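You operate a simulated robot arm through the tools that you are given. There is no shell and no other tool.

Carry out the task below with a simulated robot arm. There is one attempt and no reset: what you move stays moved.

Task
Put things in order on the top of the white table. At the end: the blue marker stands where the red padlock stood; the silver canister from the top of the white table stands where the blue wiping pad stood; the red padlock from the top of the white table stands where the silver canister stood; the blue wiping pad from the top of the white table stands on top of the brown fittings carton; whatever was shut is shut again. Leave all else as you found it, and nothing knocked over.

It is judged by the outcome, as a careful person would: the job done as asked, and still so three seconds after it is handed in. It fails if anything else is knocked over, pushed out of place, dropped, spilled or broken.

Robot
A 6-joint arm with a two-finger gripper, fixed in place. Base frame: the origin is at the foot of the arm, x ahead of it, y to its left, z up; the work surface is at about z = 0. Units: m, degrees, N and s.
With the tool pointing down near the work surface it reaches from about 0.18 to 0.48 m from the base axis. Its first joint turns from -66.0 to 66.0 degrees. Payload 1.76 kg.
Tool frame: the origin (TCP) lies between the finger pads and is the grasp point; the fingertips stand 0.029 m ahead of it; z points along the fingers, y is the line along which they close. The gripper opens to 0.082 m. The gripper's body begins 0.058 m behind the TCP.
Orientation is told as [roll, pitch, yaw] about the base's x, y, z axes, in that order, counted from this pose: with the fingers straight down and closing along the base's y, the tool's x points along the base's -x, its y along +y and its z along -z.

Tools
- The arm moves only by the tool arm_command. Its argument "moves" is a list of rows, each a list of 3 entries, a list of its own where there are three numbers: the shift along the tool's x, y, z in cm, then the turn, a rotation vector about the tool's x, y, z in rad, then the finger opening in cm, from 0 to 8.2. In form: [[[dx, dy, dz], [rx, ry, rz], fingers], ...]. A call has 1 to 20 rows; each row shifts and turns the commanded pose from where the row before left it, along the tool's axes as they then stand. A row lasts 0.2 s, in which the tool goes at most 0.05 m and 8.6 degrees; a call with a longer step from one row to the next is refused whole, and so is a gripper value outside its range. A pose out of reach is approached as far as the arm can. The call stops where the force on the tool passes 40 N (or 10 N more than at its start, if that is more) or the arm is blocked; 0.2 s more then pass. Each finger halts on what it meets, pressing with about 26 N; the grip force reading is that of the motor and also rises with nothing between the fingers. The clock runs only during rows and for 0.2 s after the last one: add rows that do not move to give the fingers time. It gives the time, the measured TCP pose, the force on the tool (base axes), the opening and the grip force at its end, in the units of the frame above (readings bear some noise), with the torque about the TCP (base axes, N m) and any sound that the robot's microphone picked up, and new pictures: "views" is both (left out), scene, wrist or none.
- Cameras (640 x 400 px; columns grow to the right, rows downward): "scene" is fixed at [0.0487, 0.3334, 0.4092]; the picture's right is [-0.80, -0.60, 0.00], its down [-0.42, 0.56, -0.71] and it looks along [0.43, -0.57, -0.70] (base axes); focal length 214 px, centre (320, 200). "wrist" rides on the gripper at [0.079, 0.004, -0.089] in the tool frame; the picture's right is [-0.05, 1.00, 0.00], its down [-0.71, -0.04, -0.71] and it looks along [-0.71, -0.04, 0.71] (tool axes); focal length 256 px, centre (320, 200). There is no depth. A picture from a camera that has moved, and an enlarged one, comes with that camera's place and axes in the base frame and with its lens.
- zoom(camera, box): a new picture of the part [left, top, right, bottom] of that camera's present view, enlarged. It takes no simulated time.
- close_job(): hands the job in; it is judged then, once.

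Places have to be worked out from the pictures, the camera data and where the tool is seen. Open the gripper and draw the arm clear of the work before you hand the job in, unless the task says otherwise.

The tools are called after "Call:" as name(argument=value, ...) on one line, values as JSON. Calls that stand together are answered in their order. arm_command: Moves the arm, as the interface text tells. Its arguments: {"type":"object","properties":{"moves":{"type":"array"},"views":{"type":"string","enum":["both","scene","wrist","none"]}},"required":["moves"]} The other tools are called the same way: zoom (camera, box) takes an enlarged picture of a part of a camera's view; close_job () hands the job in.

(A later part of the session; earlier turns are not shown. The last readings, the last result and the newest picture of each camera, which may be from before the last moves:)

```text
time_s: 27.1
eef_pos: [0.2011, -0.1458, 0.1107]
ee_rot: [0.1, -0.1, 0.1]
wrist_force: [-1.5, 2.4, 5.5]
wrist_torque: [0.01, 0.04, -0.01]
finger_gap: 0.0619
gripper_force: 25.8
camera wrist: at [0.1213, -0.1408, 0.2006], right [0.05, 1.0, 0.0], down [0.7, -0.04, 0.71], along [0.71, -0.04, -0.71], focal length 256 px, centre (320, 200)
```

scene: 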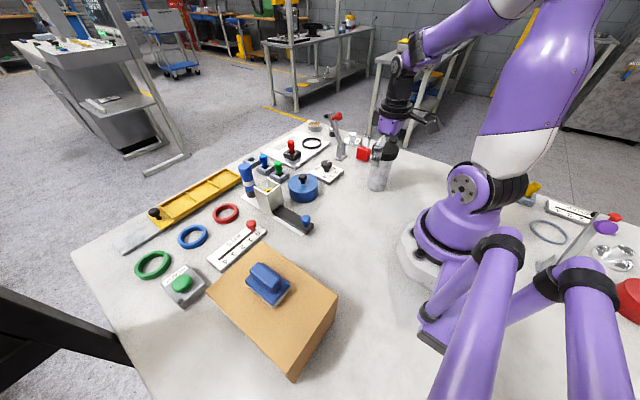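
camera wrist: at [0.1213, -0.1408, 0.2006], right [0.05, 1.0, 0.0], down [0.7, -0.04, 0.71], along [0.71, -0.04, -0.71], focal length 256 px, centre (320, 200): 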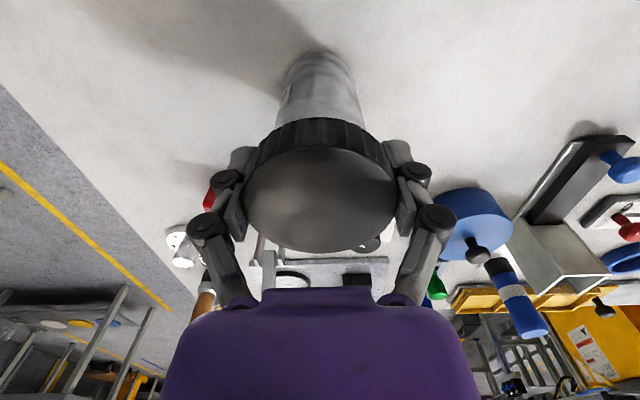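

Lid gripped at 62 mm. I do a small 1 cm test lift and check whether the whole canister comes along.

Call:
arm_command(moves=[[[0, 0, -0.3], [0, 0, 0], 5.0], [[0, 0, -0.3], [0, 0, 0], 5.0], [[0, 0, -0.4], [0, 0, 0], 5.0], [[0, 0, 0], [0, 0, 0], 5.0]])

Call:
zoom(camera="scene", box=[330, 100, 430, 210])

Call:
zoom(camera="wrist", box=[220, 20, 420, 180])

```text
time_s: 28.1
eef_pos: [0.2001, -0.1448, 0.1208]
ee_rot: [0.2, -0.1, 0.1]
wrist_force: [-0.1, 0.1, -3.4]
wrist_torque: [-0.01, -0.01, 0.01]
finger_gap: 0.062
gripper_force: 25.9
camera wrist: at [0.1215, -0.1406, 0.2106], right [0.05, 1.0, 0.0], down [0.7, -0.04, 0.71], along [0.71, -0.04, -0.71], focal length 256 px, centre (320, 200)
```

scene: 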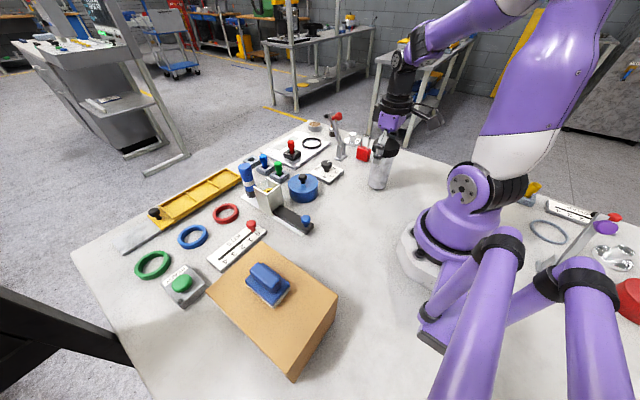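
wrist: 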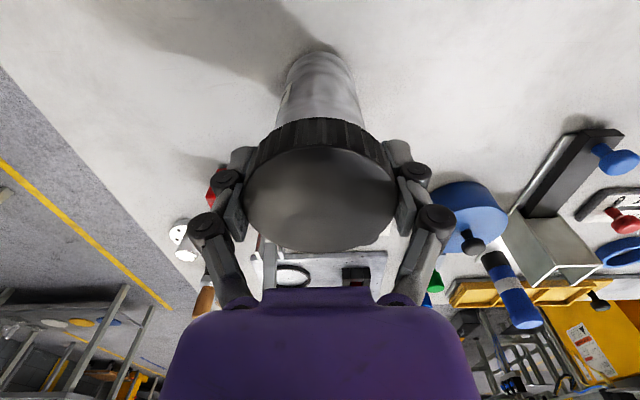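

```text
3.64 times, centred on (380, 155) of scene
camera zoom: at [0.0487, 0.3334, 0.4092], right [-0.8, -0.6, 0.0], down [-0.42, 0.56, -0.71], along [0.43, -0.57, -0.7], focal length 780 px, centre (102, 364)
```

zoom: 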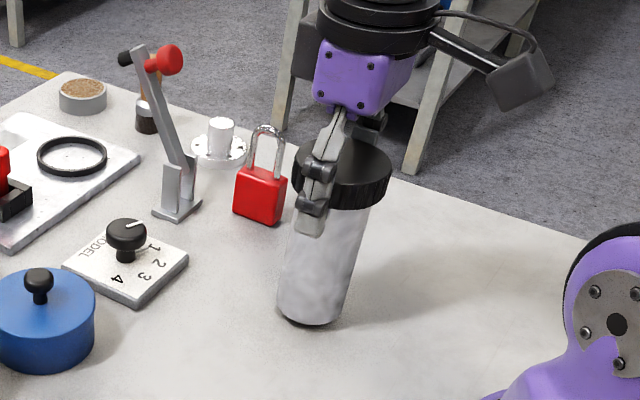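

```text
2.50 times, centred on (320, 100) of wrist
camera zoom: at [0.1215, -0.1406, 0.2106], right [0.05, 1.0, 0.0], down [0.7, -0.04, 0.71], along [0.71, -0.04, -0.71], focal length 640 px, centre (320, 450)
```

zoom: 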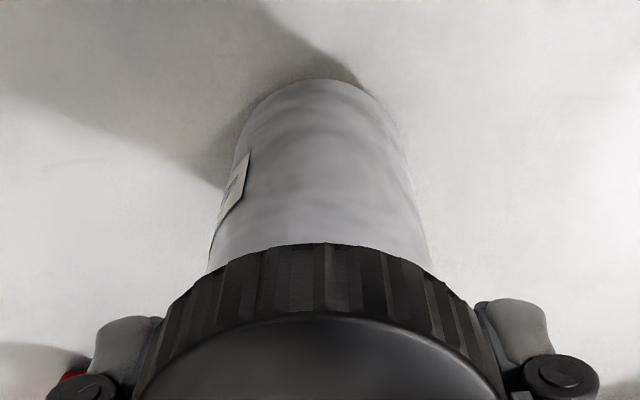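

The whole canister lifts (≈0.35 kg), lid and all. I raise it to TCP z≈0.20, go around the padlock via (0.20,−0.32), then out to the pad's old place.

Call:
arm_command(moves=[[[0, 0, -2], [0, 0, 0], 5.0], [[0, 0, -2], [0, 0, 0], 5.0], [[0, 0, -2], [0, 0, 0], 5.0], [[0, 0, -2], [0, 0, 0], 5.0], [[0, -2.5, 0], [0, 0, 0], 5.0], [[0, -3, 0], [0, 0, 0], 5.0], [[0, -3, 0], [0, 0, 0], 5.0], [[0, -3, 0], [0, 0, 0], 5.0], [[0, -3, 0], [0, 0, 0], 5.0], [[0, -3, 0], [0, 0, 0], 5.0], [[-2, 0, 0], [0, 0, 0], 5.0], [[-2.5, 0, 0], [0, 0, 0], 5.0], [[-2.5, 0, 0], [0, 0, 0], 5.0], [[-2.5, 0, 0], [0, 0, 0], 5.0], [[0, 0, 0], [0, 0, 0], 5.0]])

```text
time_s: 31.3
eef_pos: [0.2963, -0.3203, 0.1998]
ee_rot: [0.2, -0.1, 0.1]
wrist_force: [-0.4, 0.8, -3.2]
wrist_torque: [0.01, 0.01, -0.03]
finger_gap: 0.062
gripper_force: 26.1
camera wrist: at [0.2165, -0.3159, 0.29], right [0.05, 1.0, 0.0], down [0.71, -0.04, 0.71], along [0.71, -0.03, -0.71], focal length 256 px, centre (320, 200)
```

scene: 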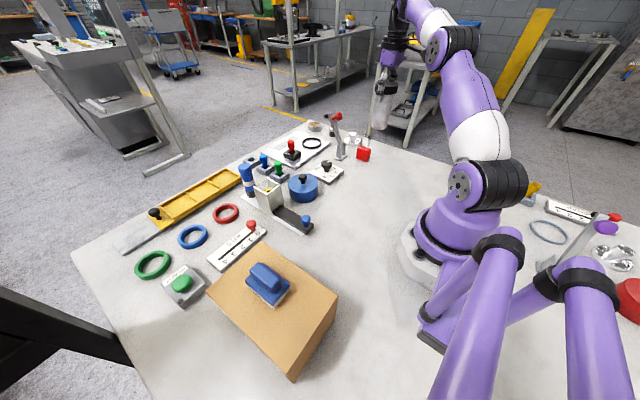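
wrist: 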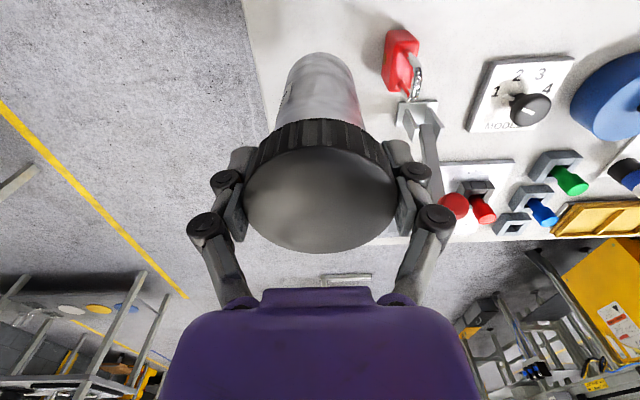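

Over the spot at (0.296,−0.320). I lower to about 2 mm above contact height.

Call:
arm_command(moves=[[[0.05, 0, 2], [0, 0, 0], 5.0], [[0, 0, 2], [0, 0, 0], 5.0], [[0, 0, 2], [0, 0, 0], 5.0], [[0, 0, 1.5], [0, 0, 0], 5.0], [[0, 0, 0.8], [0, 0, 0], 5.0], [[0, 0, 0.3], [0, 0, 0], 5.0], [[0, 0, 0], [0, 0, 0], 5.0]])

Call:
zoom(camera="wrist", box=[220, 20, 460, 200])

```text
time_s: 32.9
eef_pos: [0.2956, -0.3204, 0.1142]
ee_rot: [0.2, -0.1, 0.0]
wrist_force: [-0.8, -0.4, -3.7]
wrist_torque: [-0.01, -0.01, 0.02]
finger_gap: 0.0619
gripper_force: 25.3
camera wrist: at [0.216, -0.3155, 0.2043], right [0.05, 1.0, 0.0], down [0.7, -0.04, 0.71], along [0.71, -0.03, -0.71], focal length 256 px, centre (320, 200)
```

scene: 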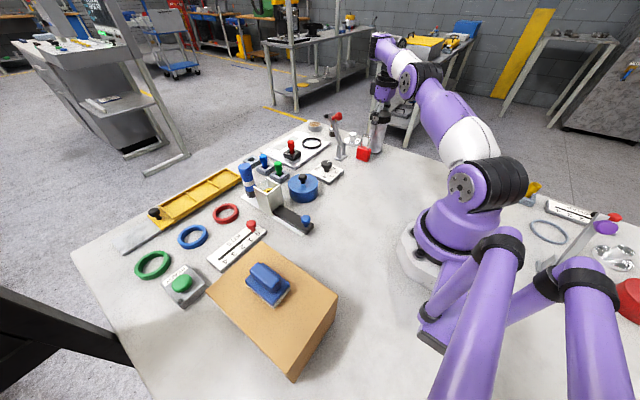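
wrist: 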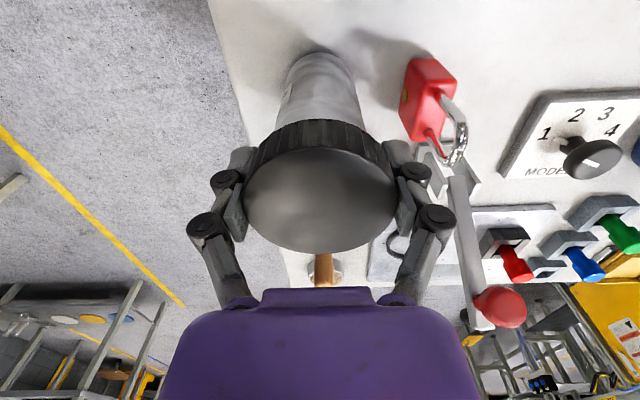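

```text
2.22 times, centred on (340, 110) of wrist
camera zoom: at [0.216, -0.3155, 0.2043], right [0.05, 1.0, 0.0], down [0.7, -0.04, 0.71], along [0.71, -0.03, -0.71], focal length 569 px, centre (276, 400)
```

zoom: 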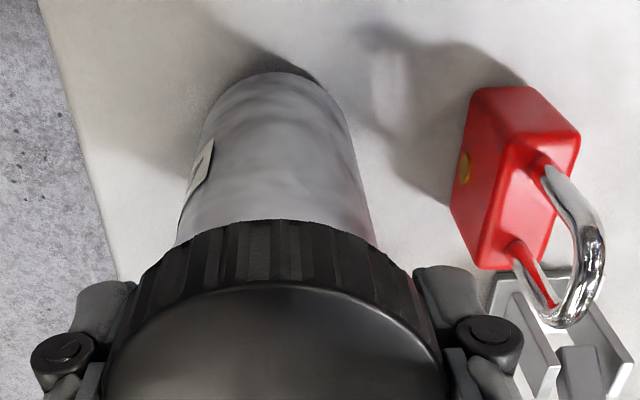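

About 3 mm to go; I creep down.

Call:
arm_command(moves=[[[0, 0, 0.1], [0, 0, 0], 5.0], [[0, 0, 0.1], [0, 0, 0], 5.0], [[0, 0, 0.1], [0, 0, 0], 5.0], [[0, 0, 0], [0, 0, 0], 5.0]], views="none")

```text
time_s: 33.9
eef_pos: [0.2963, -0.3195, 0.1118]
ee_rot: [0.1, -0.1, 0.2]
wrist_force: [0.3, -0.2, -3.7]
wrist_torque: [0.0, 0.0, 0.01]
finger_gap: 0.062
gripper_force: 26.1
```

Call:
arm_command(moves=[[[0, 0, 0.08], [0, 0, 0], 5.0], [[0, 0, 0.07], [0, 0, 0], 5.0], [[0, 0, 0], [0, 0, 0], 5.0]], views="none")

```text
time_s: 34.7
eef_pos: [0.2958, -0.3199, 0.1109]
ee_rot: [0.1, -0.2, 0.1]
wrist_force: [-0.5, 2.6, 4.8]
wrist_torque: [0.01, 0.0, -0.01]
finger_gap: 0.0623
gripper_force: 25.8
```

Contact made (+4.8 N). I release slowly and rise straight up.

Call:
arm_command(moves=[[[0, 0, 0], [0, 0, 0], 6.4], [[0, 0, 0], [0, 0, 0], 6.8], [[0, 0, 0], [0, 0, 0], 7.4], [[0, 0, 0], [0, 0, 0], 7.8], [[0, 0, 0], [0, 0, 0], 7.8], [[0, 0, -1], [0, 0, 0], 7.8], [[0, 0, -2], [0, 0, 0], 7.8], [[0, 0, -3], [0, 0, 0], 7.8], [[0, 0, -3], [0, 0, 0], 7.8], [[0, 0, 0], [0, 0, 0], 7.8]])

Call:
zoom(camera="wrist", box=[260, 20, 460, 180])

Call:
zoom(camera="scene", box=[310, 90, 430, 190])

```text
time_s: 36.9
eef_pos: [0.2943, -0.3206, 0.2]
ee_rot: [0.1, -0.2, 0.0]
wrist_force: [-0.2, -0.3, -0.8]
wrist_torque: [0.04, -0.03, 0.0]
finger_gap: 0.0778
gripper_force: 0.0
camera wrist: at [0.2151, -0.3153, 0.2903], right [0.05, 1.0, 0.0], down [0.7, -0.04, 0.71], along [0.71, -0.04, -0.71], focal length 256 px, centre (320, 200)
```

scene: 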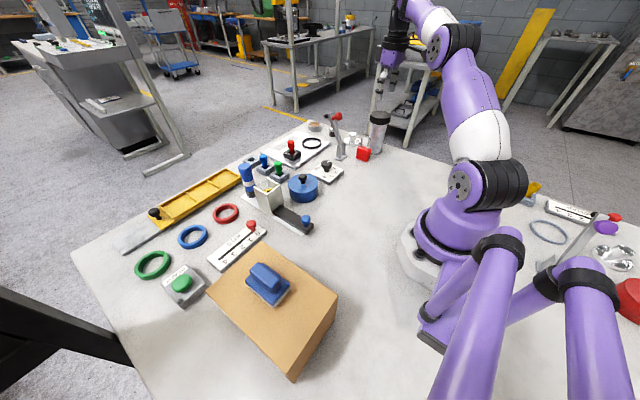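
wrist: 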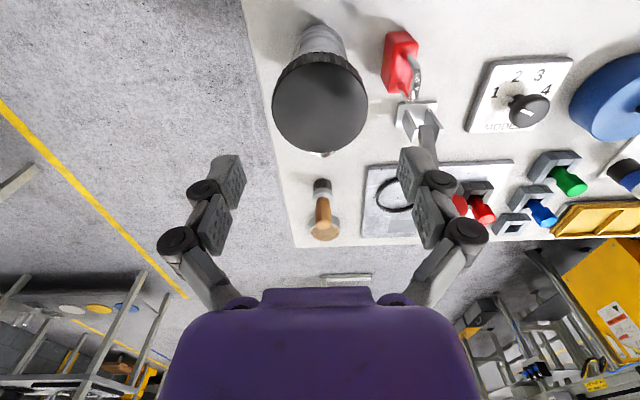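

```text
2.50 times, centred on (360, 100) of wrist
camera zoom: at [0.2151, -0.3153, 0.2903], right [0.05, 1.0, 0.0], down [0.7, -0.04, 0.71], along [0.71, -0.04, -0.71], focal length 640 px, centre (220, 450)
```

zoom: 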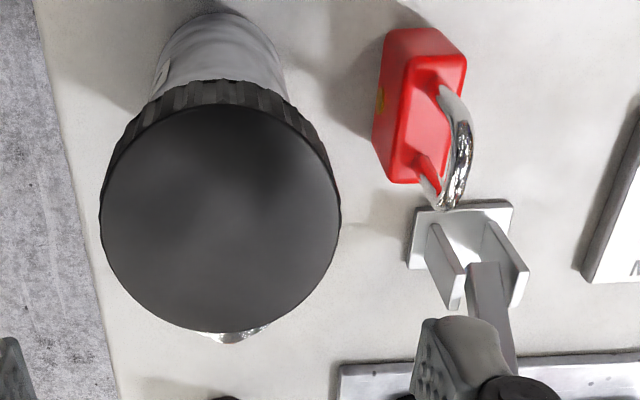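

```text
4.00 times, centred on (370, 140) of scene
camera zoom: at [0.0487, 0.3334, 0.4092], right [-0.8, -0.6, 0.0], down [-0.42, 0.56, -0.71], along [0.43, -0.57, -0.7], focal length 858 px, centre (120, 440)
```

zoom: 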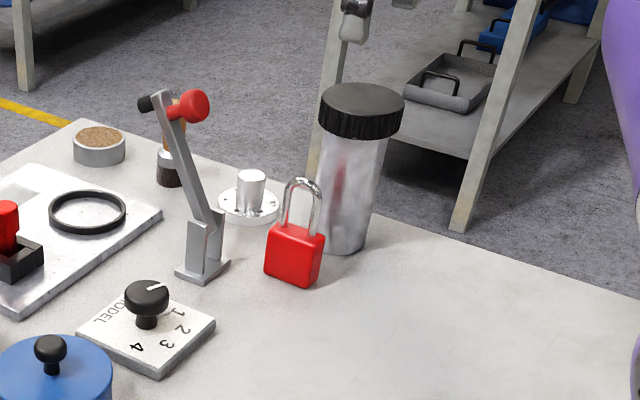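

Canister stands upright at its new place. Padlock body measures x≈0.2805–0.3205, y≈−0.254…−0.235, 41 mm high. I go above it, turn to yaw −90 (fingers along x, gripper's thin side toward the canister) and recheck.

Call:
arm_command(moves=[[[-0.22, 2.5, 0], [0, 0, 0], 5.8], [[-0.2, 2.5, 0], [0, 0, 0], 5.8], [[-0.2, 2.58, 0], [0, 0, 0], 5.8], [[0, 0, 0], [0, 0, 0.1309], 5.8], [[0, 0, 0], [0, 0, 0.1309], 5.8], [[0, 0, 0], [0, 0, 0.1309], 5.8], [[0, 0, 0], [0, 0, 0.1309], 5.8], [[0, 0, 0], [0, 0, 0.1309], 5.8], [[0, 0, 0], [0, 0, 0.1309], 5.8], [[0, 0, 0], [0, 0, 0.1309], 5.8], [[0, 0, 0], [0, 0, 0.1309], 5.8], [[0, 0, 0], [0, 0, 0.1309], 5.8], [[0, 0, 0], [0, 0, 0.1309], 5.8], [[0, 0, 0], [0, 0, 0.1309], 5.8], [[0, 0, 0], [0, 0, 0.1309], 5.8], [[0, 0, 0], [0, 0, 0], 5.8]])

Call:
zoom(camera="wrist", box=[240, 0, 400, 140])

```text
time_s: 40.3
eef_pos: [0.3019, -0.2445, 0.2008]
ee_rot: [0.1, 0.2, -90.1]
wrist_force: [-0.3, -0.1, -0.6]
wrist_torque: [0.03, 0.0, 0.03]
finger_gap: 0.0582
gripper_force: 0.0
camera wrist: at [0.3057, -0.1648, 0.2905], right [1.0, -0.05, 0.0], down [-0.04, -0.71, 0.71], along [-0.04, -0.7, -0.71], focal length 256 px, centre (320, 200)
```

scene: 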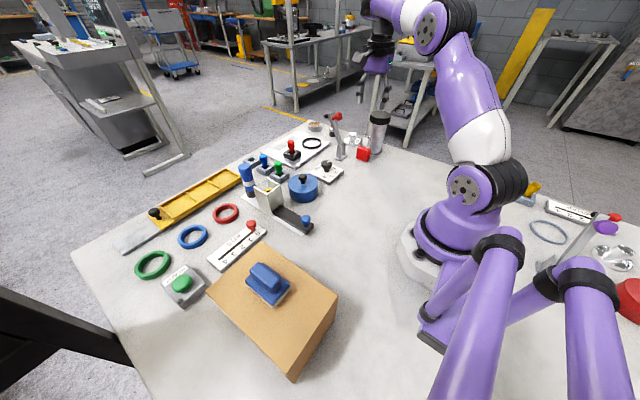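
wrist: 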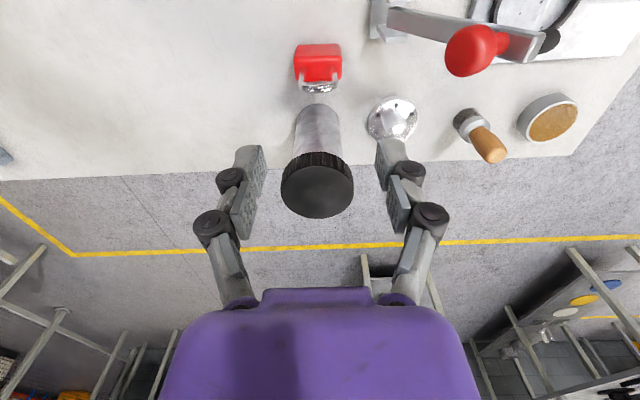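

```text
2.86 times, centred on (320, 70) of wrist
camera zoom: at [0.3057, -0.1648, 0.2905], right [1.0, -0.05, 0.0], down [-0.04, -0.71, 0.71], along [-0.04, -0.7, -0.71], focal length 731 px, centre (320, 571)
```

zoom: 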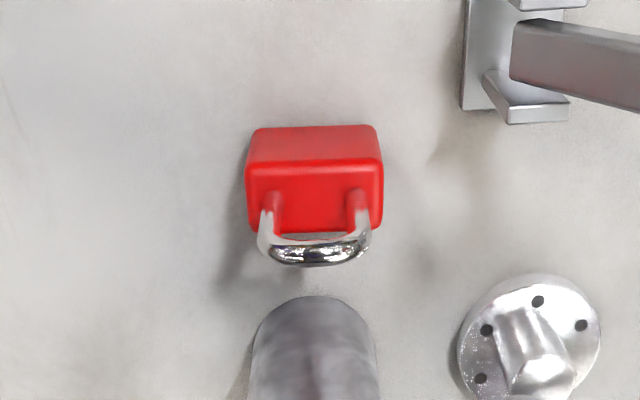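

Padlock centre ≈(0.300,−0.245), 42 mm wide along x. I descend to z≈0.12 and check alignment.

Call:
arm_command(moves=[[[-0.05, -0.1, 2.5], [0, 0, 0], 6.2], [[0, 0, 2.5], [0, 0, 0], 6.2], [[0, 0, 2], [0, 0, 0], 6.2], [[0, 0, 1], [0, 0, 0], 6.2], [[0, 0, 0], [0, 0, 0], 6.2]])

Call:
zoom(camera="wrist", box=[200, 0, 480, 200])

Call:
zoom(camera="scene", box=[310, 70, 430, 190])

```text
time_s: 41.5
eef_pos: [0.3229, -0.2619, 0.1363]
ee_rot: [-0.1, 0.4, -89.9]
wrist_force: [-0.4, -0.7, -0.2]
wrist_torque: [0.01, 0.0, 0.01]
finger_gap: 0.0619
gripper_force: 0.1
out of reach, approached as far as the arm can: row 1, 2, 3, 4
camera wrist: at [0.327, -0.1829, 0.2269], right [1.0, -0.05, 0.0], down [-0.04, -0.71, 0.7], along [-0.04, -0.7, -0.71], focal length 256 px, centre (320, 200)
```

scene: 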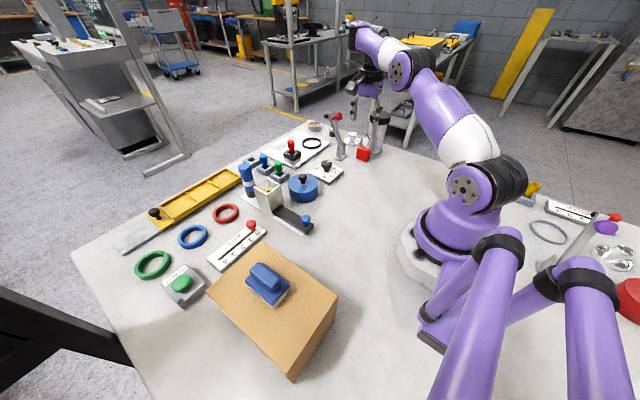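
wrist: 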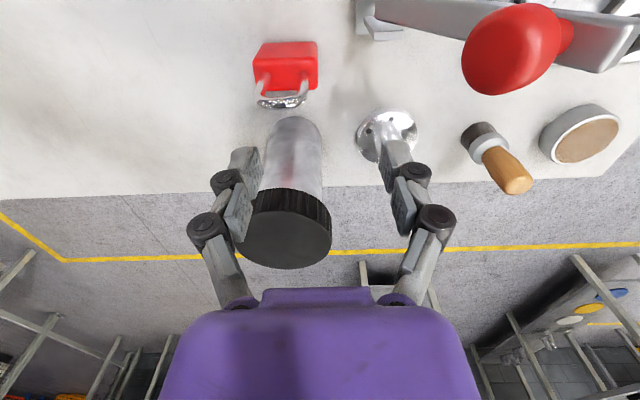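

```text
2.00 times, centred on (340, 100) of wrist
camera zoom: at [0.327, -0.1829, 0.2269], right [1.0, -0.05, 0.0], down [-0.04, -0.71, 0.7], along [-0.04, -0.7, -0.71], focal length 512 px, centre (280, 400)
```

zoom: 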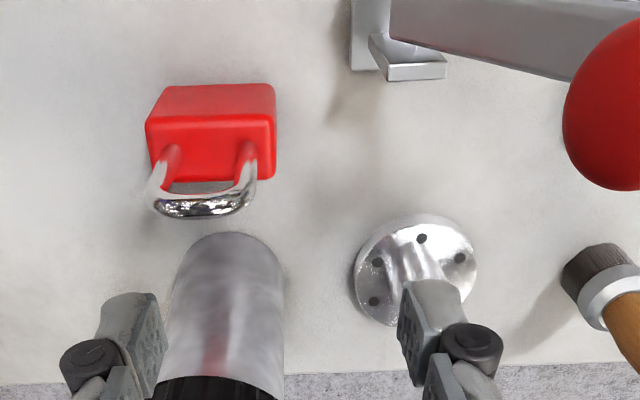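

```text
3.33 times, centred on (370, 130) of scene
camera zoom: at [0.0487, 0.3334, 0.4092], right [-0.8, -0.6, 0.0], down [-0.42, 0.56, -0.71], along [0.43, -0.57, -0.7], focal length 715 px, centre (153, 433)
```

zoom: 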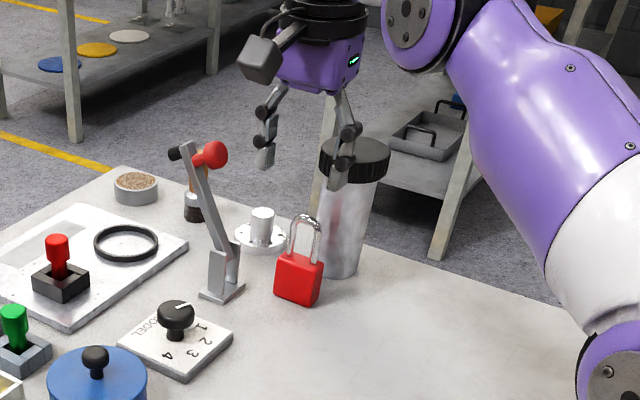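

The arm could not follow that descent at yaw −90: it was pushed outward to (0.323,−0.262,0.136), with no contact. I retreat upward and back over the padlock, and see what the arm accepts.

Call:
arm_command(moves=[[[0, 0, -2], [0, 0, 0], 6.2], [[0, 0, -2], [0, 0, 0], 6.2], [[0, 0, -2.4], [0, 0, 0], 6.2], [[0.85, -1.1, 0], [0, 0, 0], 6.2], [[0.85, -1.1, 0], [0, 0, 0], 6.2], [[0, 0, 0], [0, 0, 0], 6.2]])

```text
time_s: 42.9
eef_pos: [0.299, -0.2472, 0.1972]
ee_rot: [0.1, 0.1, -89.9]
wrist_force: [-0.5, -0.4, 0.1]
wrist_torque: [-0.05, -0.02, -0.01]
finger_gap: 0.0621
gripper_force: 0.0
out of reach, approached as far as the arm can: row 3
camera wrist: at [0.3044, -0.1662, 0.2869], right [1.0, -0.05, 0.0], down [-0.04, -0.71, 0.71], along [-0.04, -0.7, -0.71], focal length 256 px, centre (320, 200)
```

scene: 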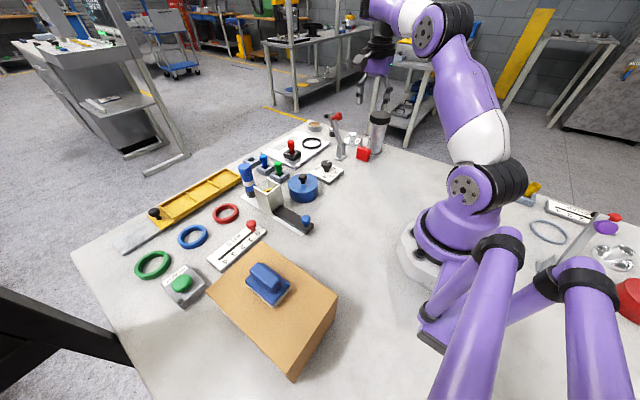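
wrist: 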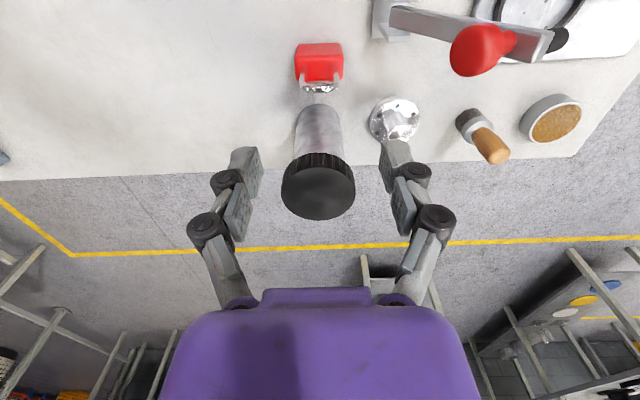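

I test whether a smaller yaw frees the arm: rotate back 20° and try a 3 cm descent here (still well above everything).

Call:
arm_command(moves=[[[0, 0, 0], [0, 0, -0.12], 6.2], [[0, 0, 0], [0, 0, -0.12], 6.2], [[0, 0, 0], [0, 0, -0.11], 6.2], [[0, 0, 1], [0, 0, 0], 6.2], [[0, 0, 1], [0, 0, 0], 6.2], [[0, 0, 1], [0, 0, 0], 6.2], [[0, 0, 0], [0, 0, 0], 6.2]], views="scene")

Call:
zoom(camera="scene", box=[320, 0, 580, 250])

```text
time_s: 44.5
eef_pos: [0.3066, -0.2507, 0.1718]
ee_rot: [0.1, 0.3, -69.9]
wrist_force: [0.1, 0.6, 0.4]
wrist_torque: [0.0, -0.01, 0.02]
finger_gap: 0.062
gripper_force: 0.2
out of reach, approached as far as the arm can: row 5, 6
```

scene: 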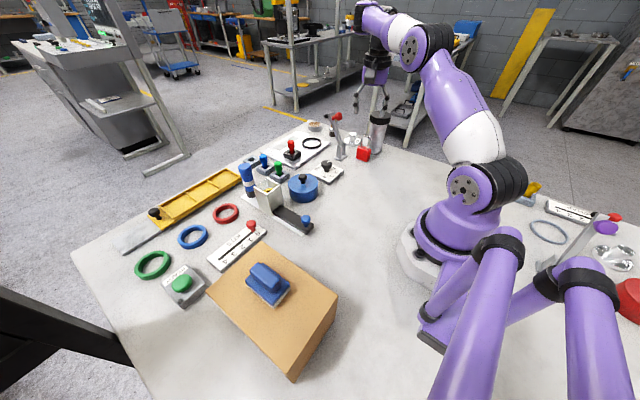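

```text
1.60 times, centred on (450, 125) of scene
camera zoom: at [0.0487, 0.3334, 0.4092], right [-0.8, -0.6, 0.0], down [-0.42, 0.56, -0.71], along [0.43, -0.57, -0.7], focal length 343 px, centre (112, 320)
```

zoom: 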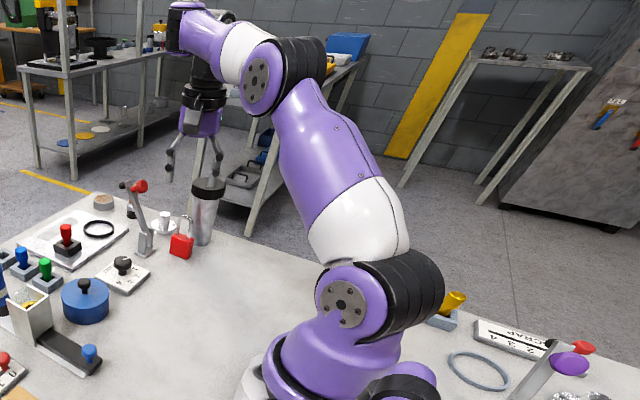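

The picture suggests the elbow slipped to its nearly-straight, wrong-side branch while fully extended over the canister, which explains the narrow reachable band. I raise, return to yaw 0 and swing over to a clear azimuth (toward y≈−0.06) to un-flip it there.

Call:
arm_command(moves=[[[0, 0, -1], [0, 0, -0.1357], 6.2], [[0, 0, -1], [0, 0, -0.1357], 6.2], [[0, 0, -0.8], [0, 0, -0.1357], 6.2], [[0, 0, 0], [0, 0, -0.1357], 6.2], [[0, 0, 0], [0, 0, -0.1357], 6.2], [[0, 0, 0], [0, 0, -0.1357], 6.2], [[0, 0, 0], [0, 0, -0.1357], 6.2], [[0, 0, 0], [0, 0, -0.1357], 6.2], [[0, 0, 0], [0, 0, -0.1357], 6.2], [[-1.5, 3, 0], [0, 0, 0], 6.2], [[-1.5, 3, 0], [0, 0, 0], 6.2], [[-1.5, 3.5, 0], [0, 0, 0], 6.2], [[-1.5, 4, 0], [0, 0, 0], 6.2], [[-1, 4.5, 0], [0, 0, 0], 6.2], [[0, 0, 0], [0, 0, 0], 6.2]])

```text
time_s: 47.7
eef_pos: [0.3746, -0.0698, 0.1992]
ee_rot: [0.1, 0.0, 0.1]
wrist_force: [0.5, 0.3, -0.4]
wrist_torque: [0.0, 0.01, 0.02]
finger_gap: 0.0622
gripper_force: 0.0
camera wrist: at [0.2962, -0.0652, 0.2894], right [0.05, 1.0, 0.0], down [0.7, -0.04, 0.71], along [0.71, -0.03, -0.71], focal length 256 px, centre (320, 200)
```

scene: 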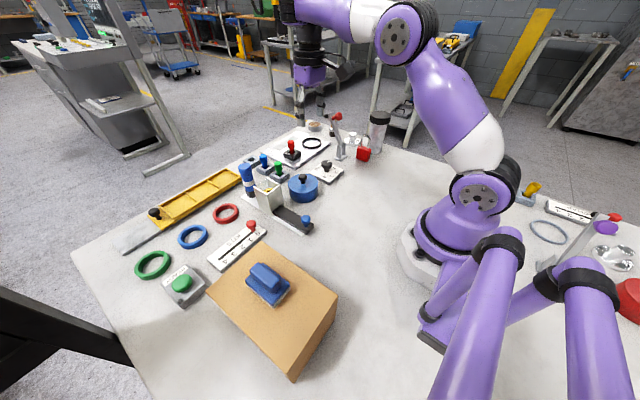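
wrist: 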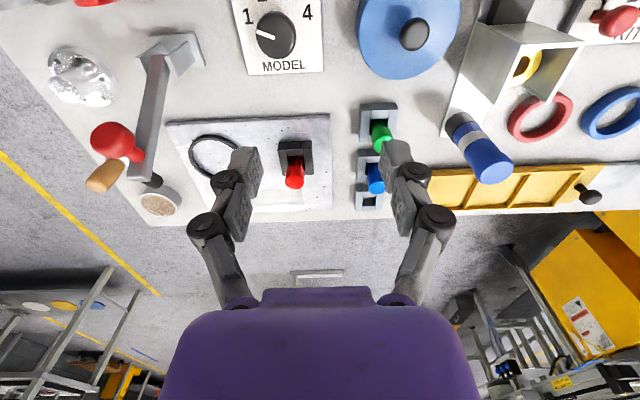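

No flags on this swing, so I test a 3 cm descent here (yaw 0, clear of anything tall) to see whether the restriction is still present.

Call:
arm_command(moves=[[[0, 0, 1], [0, 0, 0], 6.2], [[0, 0, 1], [0, 0, 0], 6.2], [[0, 0, 1], [0, 0, 0], 6.2], [[0, 0, 0], [0, 0, 0], 6.2]], views="none")

```text
time_s: 48.7
eef_pos: [0.386, -0.0723, 0.1769]
ee_rot: [0.2, 0.0, 0.2]
wrist_force: [-0.9, -0.2, -0.7]
wrist_torque: [-0.01, 0.0, 0.02]
finger_gap: 0.0619
gripper_force: 0.0
out of reach, approached as far as the arm can: row 2, 3
```

The restriction persists at yaw 0 too, so it is a posture issue. I retract inward at height (as worked after lifting the pad) to r≈0.26, then try descending there over the free table area.

Call:
arm_command(moves=[[[1, 0, -2], [0, 0, 0], 6.2], [[2, 0, -2], [0, 0, 0], 6.2], [[3, 0, -1], [0, 0, 0], 6.2], [[3, 0, 0], [0, 0, 0], 6.2], [[3, 0, 0], [0, 0, 0], 6.2], [[0, 0, 0], [0, 0, 0], 6.2]], views="scene")

```text
time_s: 50.1
eef_pos: [0.2787, -0.0761, 0.2553]
ee_rot: [0.2, 0.1, 0.2]
wrist_force: [0.5, 0.1, -0.7]
wrist_torque: [0.0, 0.03, 0.0]
finger_gap: 0.0623
gripper_force: 0.0
out of reach, approached as far as the arm can: row 3, 4, 5
```

scene: 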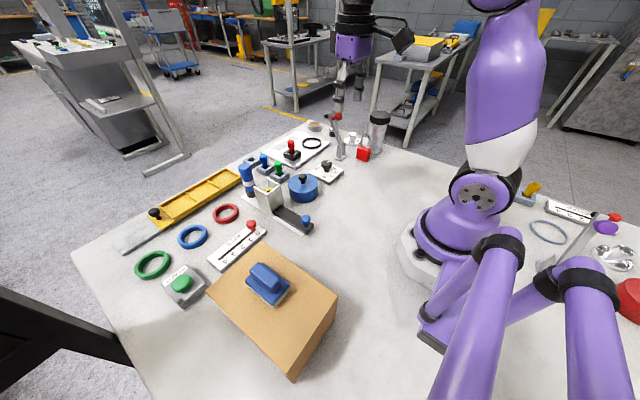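

Call:
arm_command(moves=[[[0.5, 0, 1.5], [0, 0, 0], 6.2], [[0.5, 0, 1.5], [0, 0, 0], 6.2], [[0.5, 0, 1.5], [0, 0, 0], 6.2], [[0, 0, 0], [0, 0, 0], 6.2]], views="scene")

```text
time_s: 51.1
eef_pos: [0.2597, -0.0854, 0.2545]
ee_rot: [-1.9, 1.8, 0.3]
wrist_force: [-1.2, 0.1, 0.4]
wrist_torque: [-0.02, 0.03, 0.0]
finger_gap: 0.0621
gripper_force: 0.1
out of reach, approached as far as the arm can: row 1, 2, 3
```

scene: 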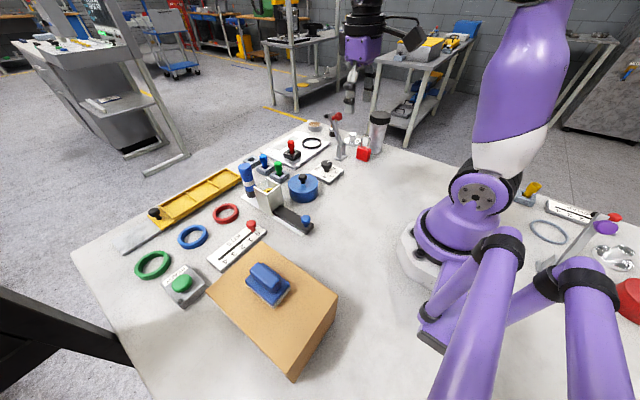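

Call:
zoom(camera="scene", box=[300, 0, 580, 200])

Call:
zoom(camera="wrist", box=[0, 0, 640, 400])

```text
2.00 times, centred on (440, 100) of scene
camera zoom: at [0.0487, 0.3334, 0.4092], right [-0.8, -0.6, 0.0], down [-0.42, 0.56, -0.71], along [0.43, -0.57, -0.7], focal length 429 px, centre (80, 400)
```

zoom: 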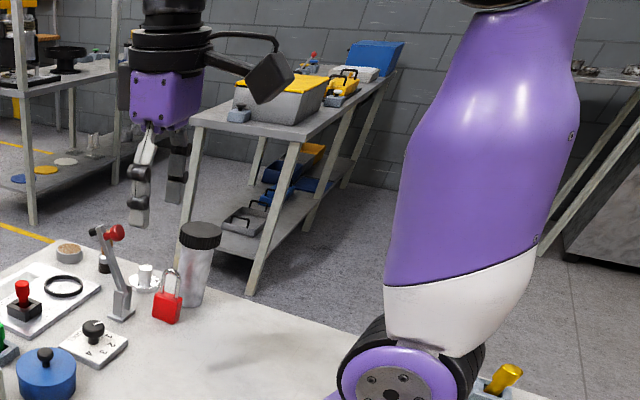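

```text
1.00 times, centred on (320, 200) of wrist (not enlarged: the box is as wide or as high as the picture)
camera zoom: at [0.1833, -0.0777, 0.347], right [0.05, 1.0, -0.03], down [0.73, -0.01, 0.69], along [0.68, -0.06, -0.73], focal length 256 px, centre (320, 200)
```

zoom: 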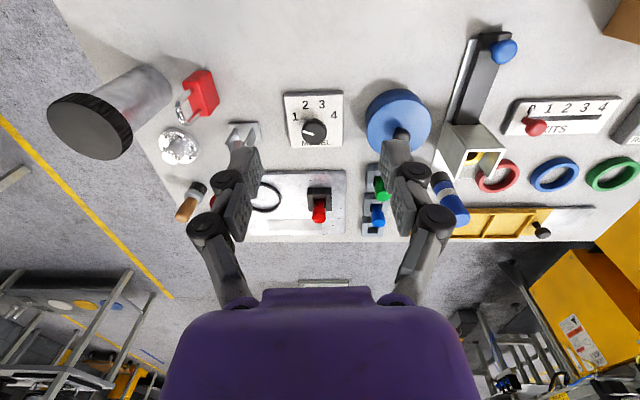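

The arm still resists. I try to return toward the known good starting pose (0.223,−0.196,0.277), rising first.

Call:
arm_command(moves=[[[0, 0, -1.5], [0.03, 0.03, 0], 6.2], [[0, 0, -1.5], [0, 0, 0], 6.2], [[1, -3, 0], [0, 0, 0], 6.2], [[1, -3, 0], [0, 0, 0], 6.2], [[1, -3, 0], [0, 0, 0], 6.2], [[0.5, -2, 0], [0, 0, 0], 6.2], [[0, 0, 0], [0, 0, 0], 6.2]], views="scene")

```text
time_s: 52.7
eef_pos: [0.2297, -0.1869, 0.2434]
ee_rot: [-1.6, 1.6, 0.2]
wrist_force: [-0.5, 1.7, 0.1]
wrist_torque: [-0.03, 0.01, 0.01]
finger_gap: 0.062
gripper_force: 0.0
out of reach, approached as far as the arm can: row 1
```

scene: 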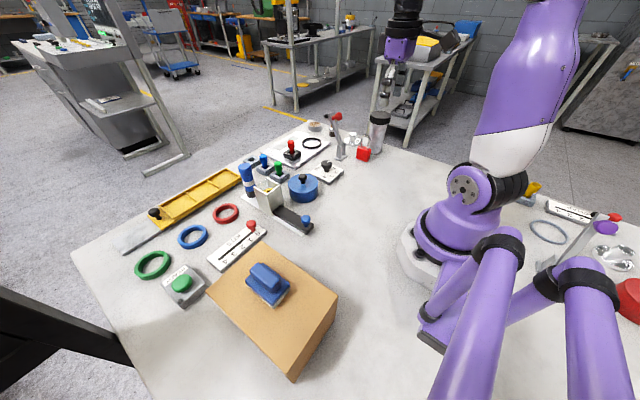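

Rows 2+ were accepted here. I correct the 1.6° tilts and test a 4 cm descent over the now-empty table.

Call:
arm_command(moves=[[[0, 0, 0], [-0.028, -0.028, 0], 6.2], [[0, 0, 2], [0, 0, 0], 6.2], [[0, 0, 2], [0, 0, 0], 6.2], [[0, 0, 0], [0, 0, 0], 6.2]], views="none")

```text
time_s: 53.7
eef_pos: [0.228, -0.1874, 0.2036]
ee_rot: [0.0, -0.1, 0.0]
wrist_force: [-0.6, 0.4, -0.6]
wrist_torque: [0.0, 0.02, 0.02]
finger_gap: 0.0619
gripper_force: 0.0
```

Reach is normal again. This time I stay low, away from full extension: descend to z≈0.16, turn to yaw −90 here (same azimuth as the padlock), and then slide out radially.

Call:
arm_command(moves=[[[0, 0, 2.2], [0, 0, 0], 6.2], [[0, 0, 2.1], [0, 0, 0], 6.2], [[0, 0, 0], [0, 0, 0.1309], 6.2], [[0, 0, 0], [0, 0, 0.1309], 6.2], [[0, 0, 0], [0, 0, 0.1309], 6.2], [[0, 0, 0], [0, 0, 0.1309], 6.2], [[0, 0, 0], [0, 0, 0.1309], 6.2], [[0, 0, 0], [0, 0, 0.1309], 6.2], [[0, 0, 0], [0, 0, 0.1309], 6.2], [[0, 0, 0], [0, 0, 0.1309], 6.2], [[0, 0, 0], [0, 0, 0.1309], 6.2], [[0, 0, 0], [0, 0, 0.1309], 6.2], [[0, 0, 0], [0, 0, 0.1309], 6.2], [[0, 0, 0], [0, 0, 0.1309], 6.2], [[0, 0, 0], [0, 0, 0], 6.2]], views="none")

```text
time_s: 56.9
eef_pos: [0.229, -0.1861, 0.1607]
ee_rot: [0.0, 0.0, -90.1]
wrist_force: [0.3, 0.2, 0.2]
wrist_torque: [0.0, 0.02, -0.01]
finger_gap: 0.062
gripper_force: 0.1
```

Call:
arm_command(moves=[[[-1.47, 1.8, 0], [0, 0, 0], 6.2], [[-1.47, 1.8, 0], [0, 0, 0], 6.2], [[-1.47, 1.8, 0], [0, 0, 0], 6.2], [[-1.47, 1.75, 0], [0, 0, 0], 6.2], [[0, 0, 0], [0, 0, 0], 6.2]])

Call:
zoom(camera="wrist", box=[200, 0, 480, 200])

Call:
zoom(camera="scene", box=[310, 60, 430, 180])

```text
time_s: 58.1
eef_pos: [0.3024, -0.2452, 0.1608]
ee_rot: [0.0, 0.0, -89.9]
wrist_force: [0.9, 0.1, -1.0]
wrist_torque: [0.0, 0.01, 0.01]
finger_gap: 0.0618
gripper_force: 0.1
camera wrist: at [0.3052, -0.1647, 0.2511], right [1.0, -0.05, 0.0], down [-0.04, -0.71, 0.71], along [-0.04, -0.71, -0.71], focal length 256 px, centre (320, 200)
```

scene: 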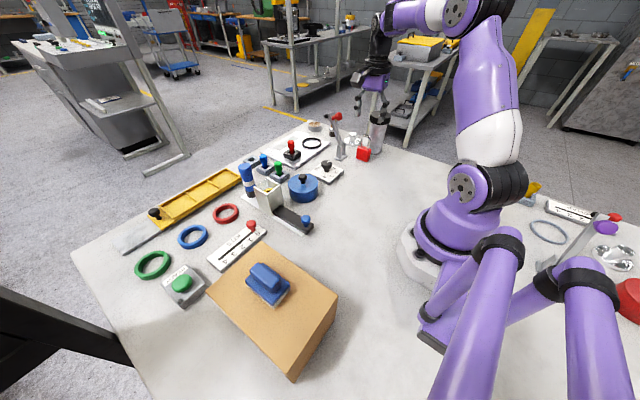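
wrist: 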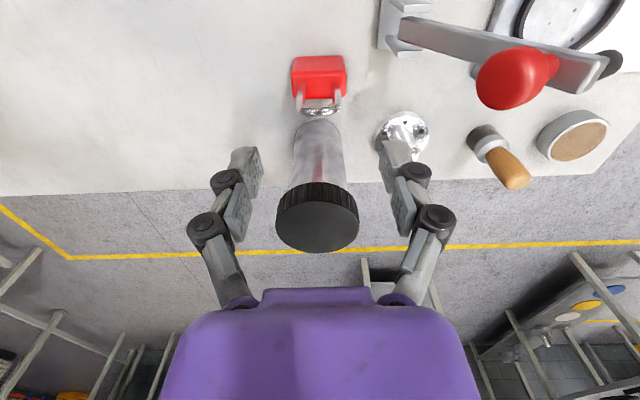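

```text
2.00 times, centred on (340, 100) of wrist
camera zoom: at [0.3052, -0.1647, 0.2511], right [1.0, -0.05, 0.0], down [-0.04, -0.71, 0.71], along [-0.04, -0.71, -0.71], focal length 512 px, centre (280, 400)
```

zoom: 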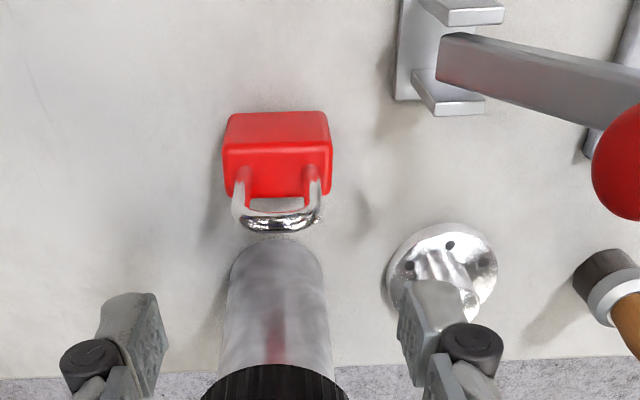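

```text
3.33 times, centred on (370, 120) of scene
camera zoom: at [0.0487, 0.3334, 0.4092], right [-0.8, -0.6, 0.0], down [-0.42, 0.56, -0.71], along [0.43, -0.57, -0.7], focal length 715 px, centre (153, 467)
```

zoom: 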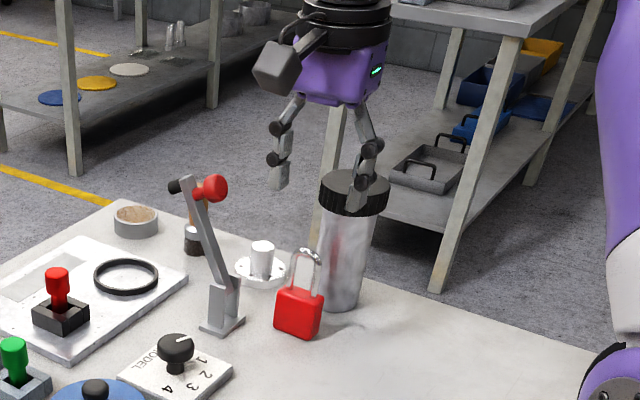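

Reached without flags; padlock centre again ≈(0.300,−0.245). I lower to z≈0.10 and check the fingers relative to the padlock and the canister.

Call:
arm_command(moves=[[[0, -0.08, 2], [0, 0, 0], 6.2], [[0, 0, 2], [0, 0, 0], 6.2], [[0, 0, 2], [0, 0, 0], 6.2], [[0, 0, 0], [0, 0, 0], 6.2]])

Call:
zoom(camera="wrist", box=[180, 0, 460, 200])

Call:
zoom(camera="scene", box=[310, 60, 430, 180])

```text
time_s: 59.1
eef_pos: [0.301, -0.2451, 0.1021]
ee_rot: [-0.1, 0.0, -89.8]
wrist_force: [1.5, 0.8, 0.4]
wrist_torque: [0.03, 0.0, 0.01]
finger_gap: 0.0619
gripper_force: 0.1
camera wrist: at [0.3049, -0.1643, 0.1915], right [1.0, -0.05, 0.0], down [-0.04, -0.71, 0.71], along [-0.04, -0.71, -0.71], focal length 256 px, centre (320, 200)
```

scene: 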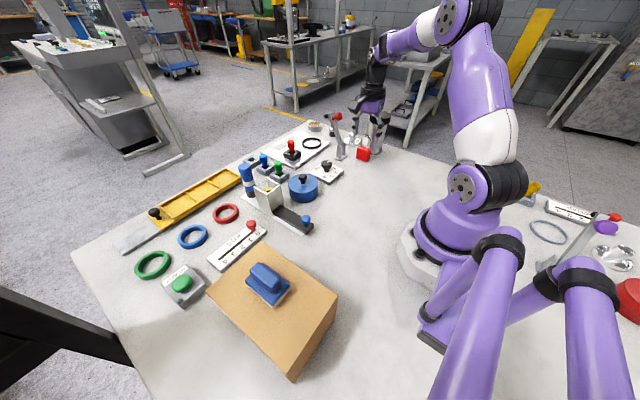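
wrist: 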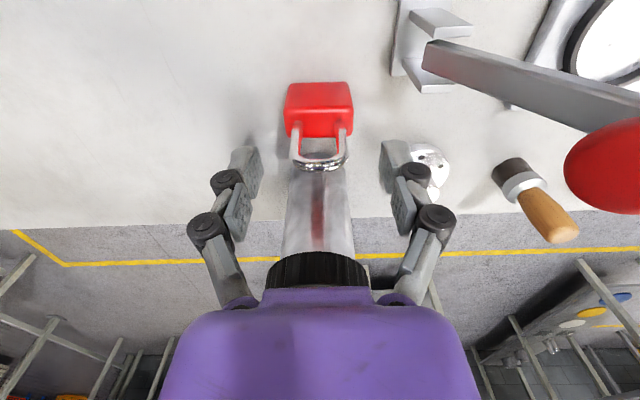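

```text
2.00 times, centred on (320, 100) of wrist
camera zoom: at [0.3049, -0.1643, 0.1915], right [1.0, -0.05, 0.0], down [-0.04, -0.71, 0.71], along [-0.04, -0.71, -0.71], focal length 512 px, centre (320, 400)
```

zoom: 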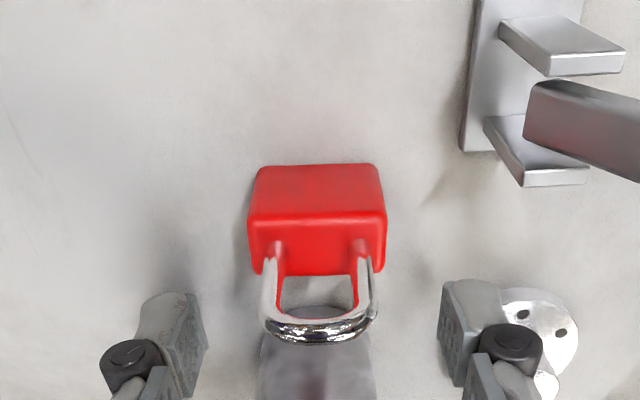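

```text
3.33 times, centred on (370, 120) of scene
camera zoom: at [0.0487, 0.3334, 0.4092], right [-0.8, -0.6, 0.0], down [-0.42, 0.56, -0.71], along [0.43, -0.57, -0.7], focal length 715 px, centre (153, 467)
```

zoom: 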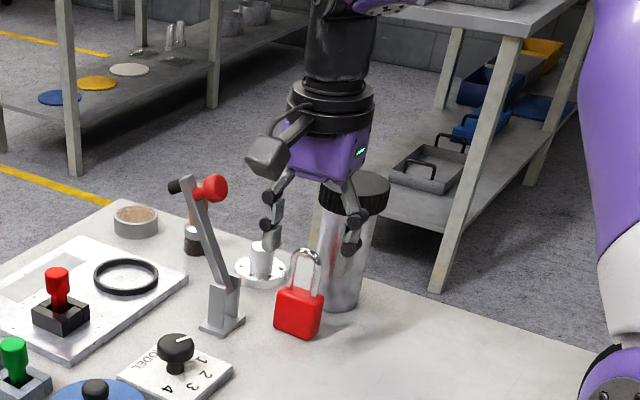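

Fingers straddle the padlock evenly and the gripper's thin side clears the canister. I lower to z≈0.042.

Call:
arm_command(moves=[[[0, 0, 1.5], [0, 0, 0], 6.2], [[0, 0, 1.5], [0, 0, 0], 6.2], [[0, 0, 1.5], [0, 0, 0], 6.2], [[0, 0, 1.0], [0, 0, 0], 6.2], [[0, 0, 0.4], [0, 0, 0], 6.2], [[0, 0, 0], [0, 0, 0], 6.2]])

Call:
zoom(camera="wrist", box=[180, 0, 460, 240])

Call:
zoom(camera="scene", box=[310, 80, 430, 180])

```text
time_s: 60.5
eef_pos: [0.3008, -0.2446, 0.042]
ee_rot: [0.0, 0.0, -89.9]
wrist_force: [0.9, 0.1, -0.6]
wrist_torque: [0.0, -0.02, 0.02]
finger_gap: 0.0621
gripper_force: 0.2
camera wrist: at [0.3045, -0.1646, 0.1321], right [1.0, -0.05, 0.0], down [-0.04, -0.71, 0.71], along [-0.04, -0.71, -0.71], focal length 256 px, centre (320, 200)
```

scene: 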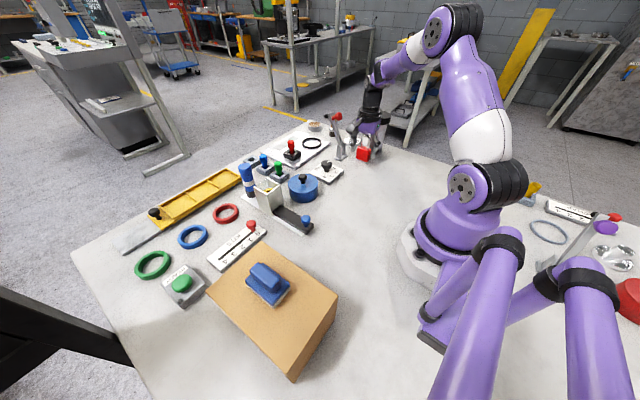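
wrist: 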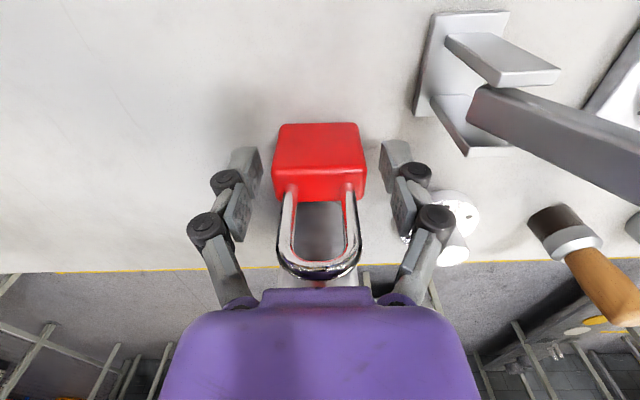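

```text
1.67 times, centred on (320, 120) of wrist
camera zoom: at [0.3045, -0.1646, 0.1321], right [1.0, -0.05, 0.0], down [-0.04, -0.71, 0.71], along [-0.04, -0.71, -0.71], focal length 427 px, centre (320, 333)
```

zoom: 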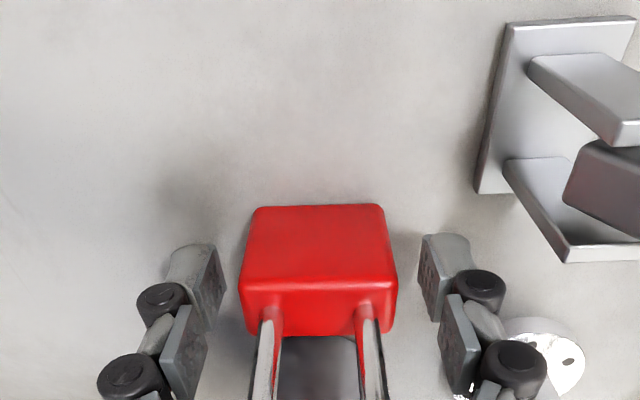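

```text
4.00 times, centred on (370, 130) of scene
camera zoom: at [0.0487, 0.3334, 0.4092], right [-0.8, -0.6, 0.0], down [-0.42, 0.56, -0.71], along [0.43, -0.57, -0.7], focal length 858 px, centre (120, 480)
```

zoom: 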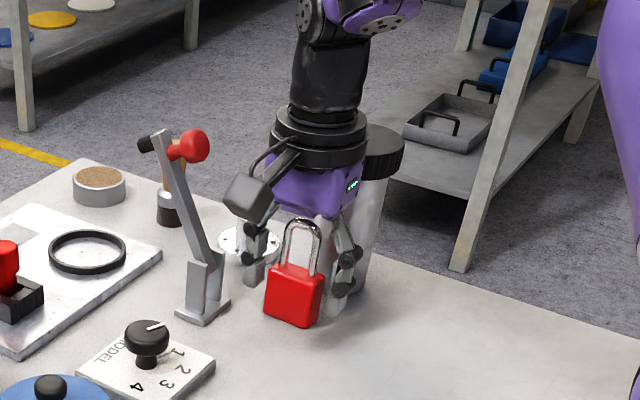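

Good placement, no contact force. I close on the padlock body.

Call:
arm_command(moves=[[[0, 0, 0], [0, 0, 0], 5.2], [[0, 0, 0], [0, 0, 0], 4.6], [[0, 0, 0], [0, 0, 0], 4.0], [[0, 0, 0], [0, 0, 0], 3.4], [[0, 0, 0], [0, 0, 0], 3.0], [[0, 0, 0], [0, 0, 0], 3.0]], views="wrist")

```text
time_s: 61.9
eef_pos: [0.3007, -0.2453, 0.0414]
ee_rot: [0.0, 0.0, -89.8]
wrist_force: [-1.2, 0.4, 5.0]
wrist_torque: [0.04, 0.03, -0.06]
finger_gap: 0.0433
gripper_force: 26.2
camera wrist: at [0.3045, -0.1646, 0.1323], right [1.0, -0.05, 0.0], down [-0.04, -0.71, 0.71], along [-0.04, -0.71, -0.71], focal length 256 px, centre (320, 200)
```

wrist: 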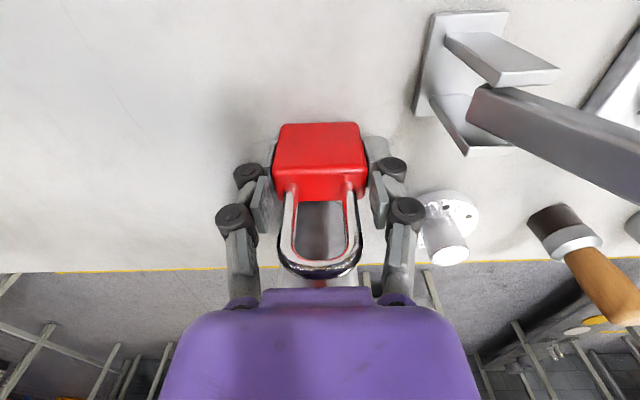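

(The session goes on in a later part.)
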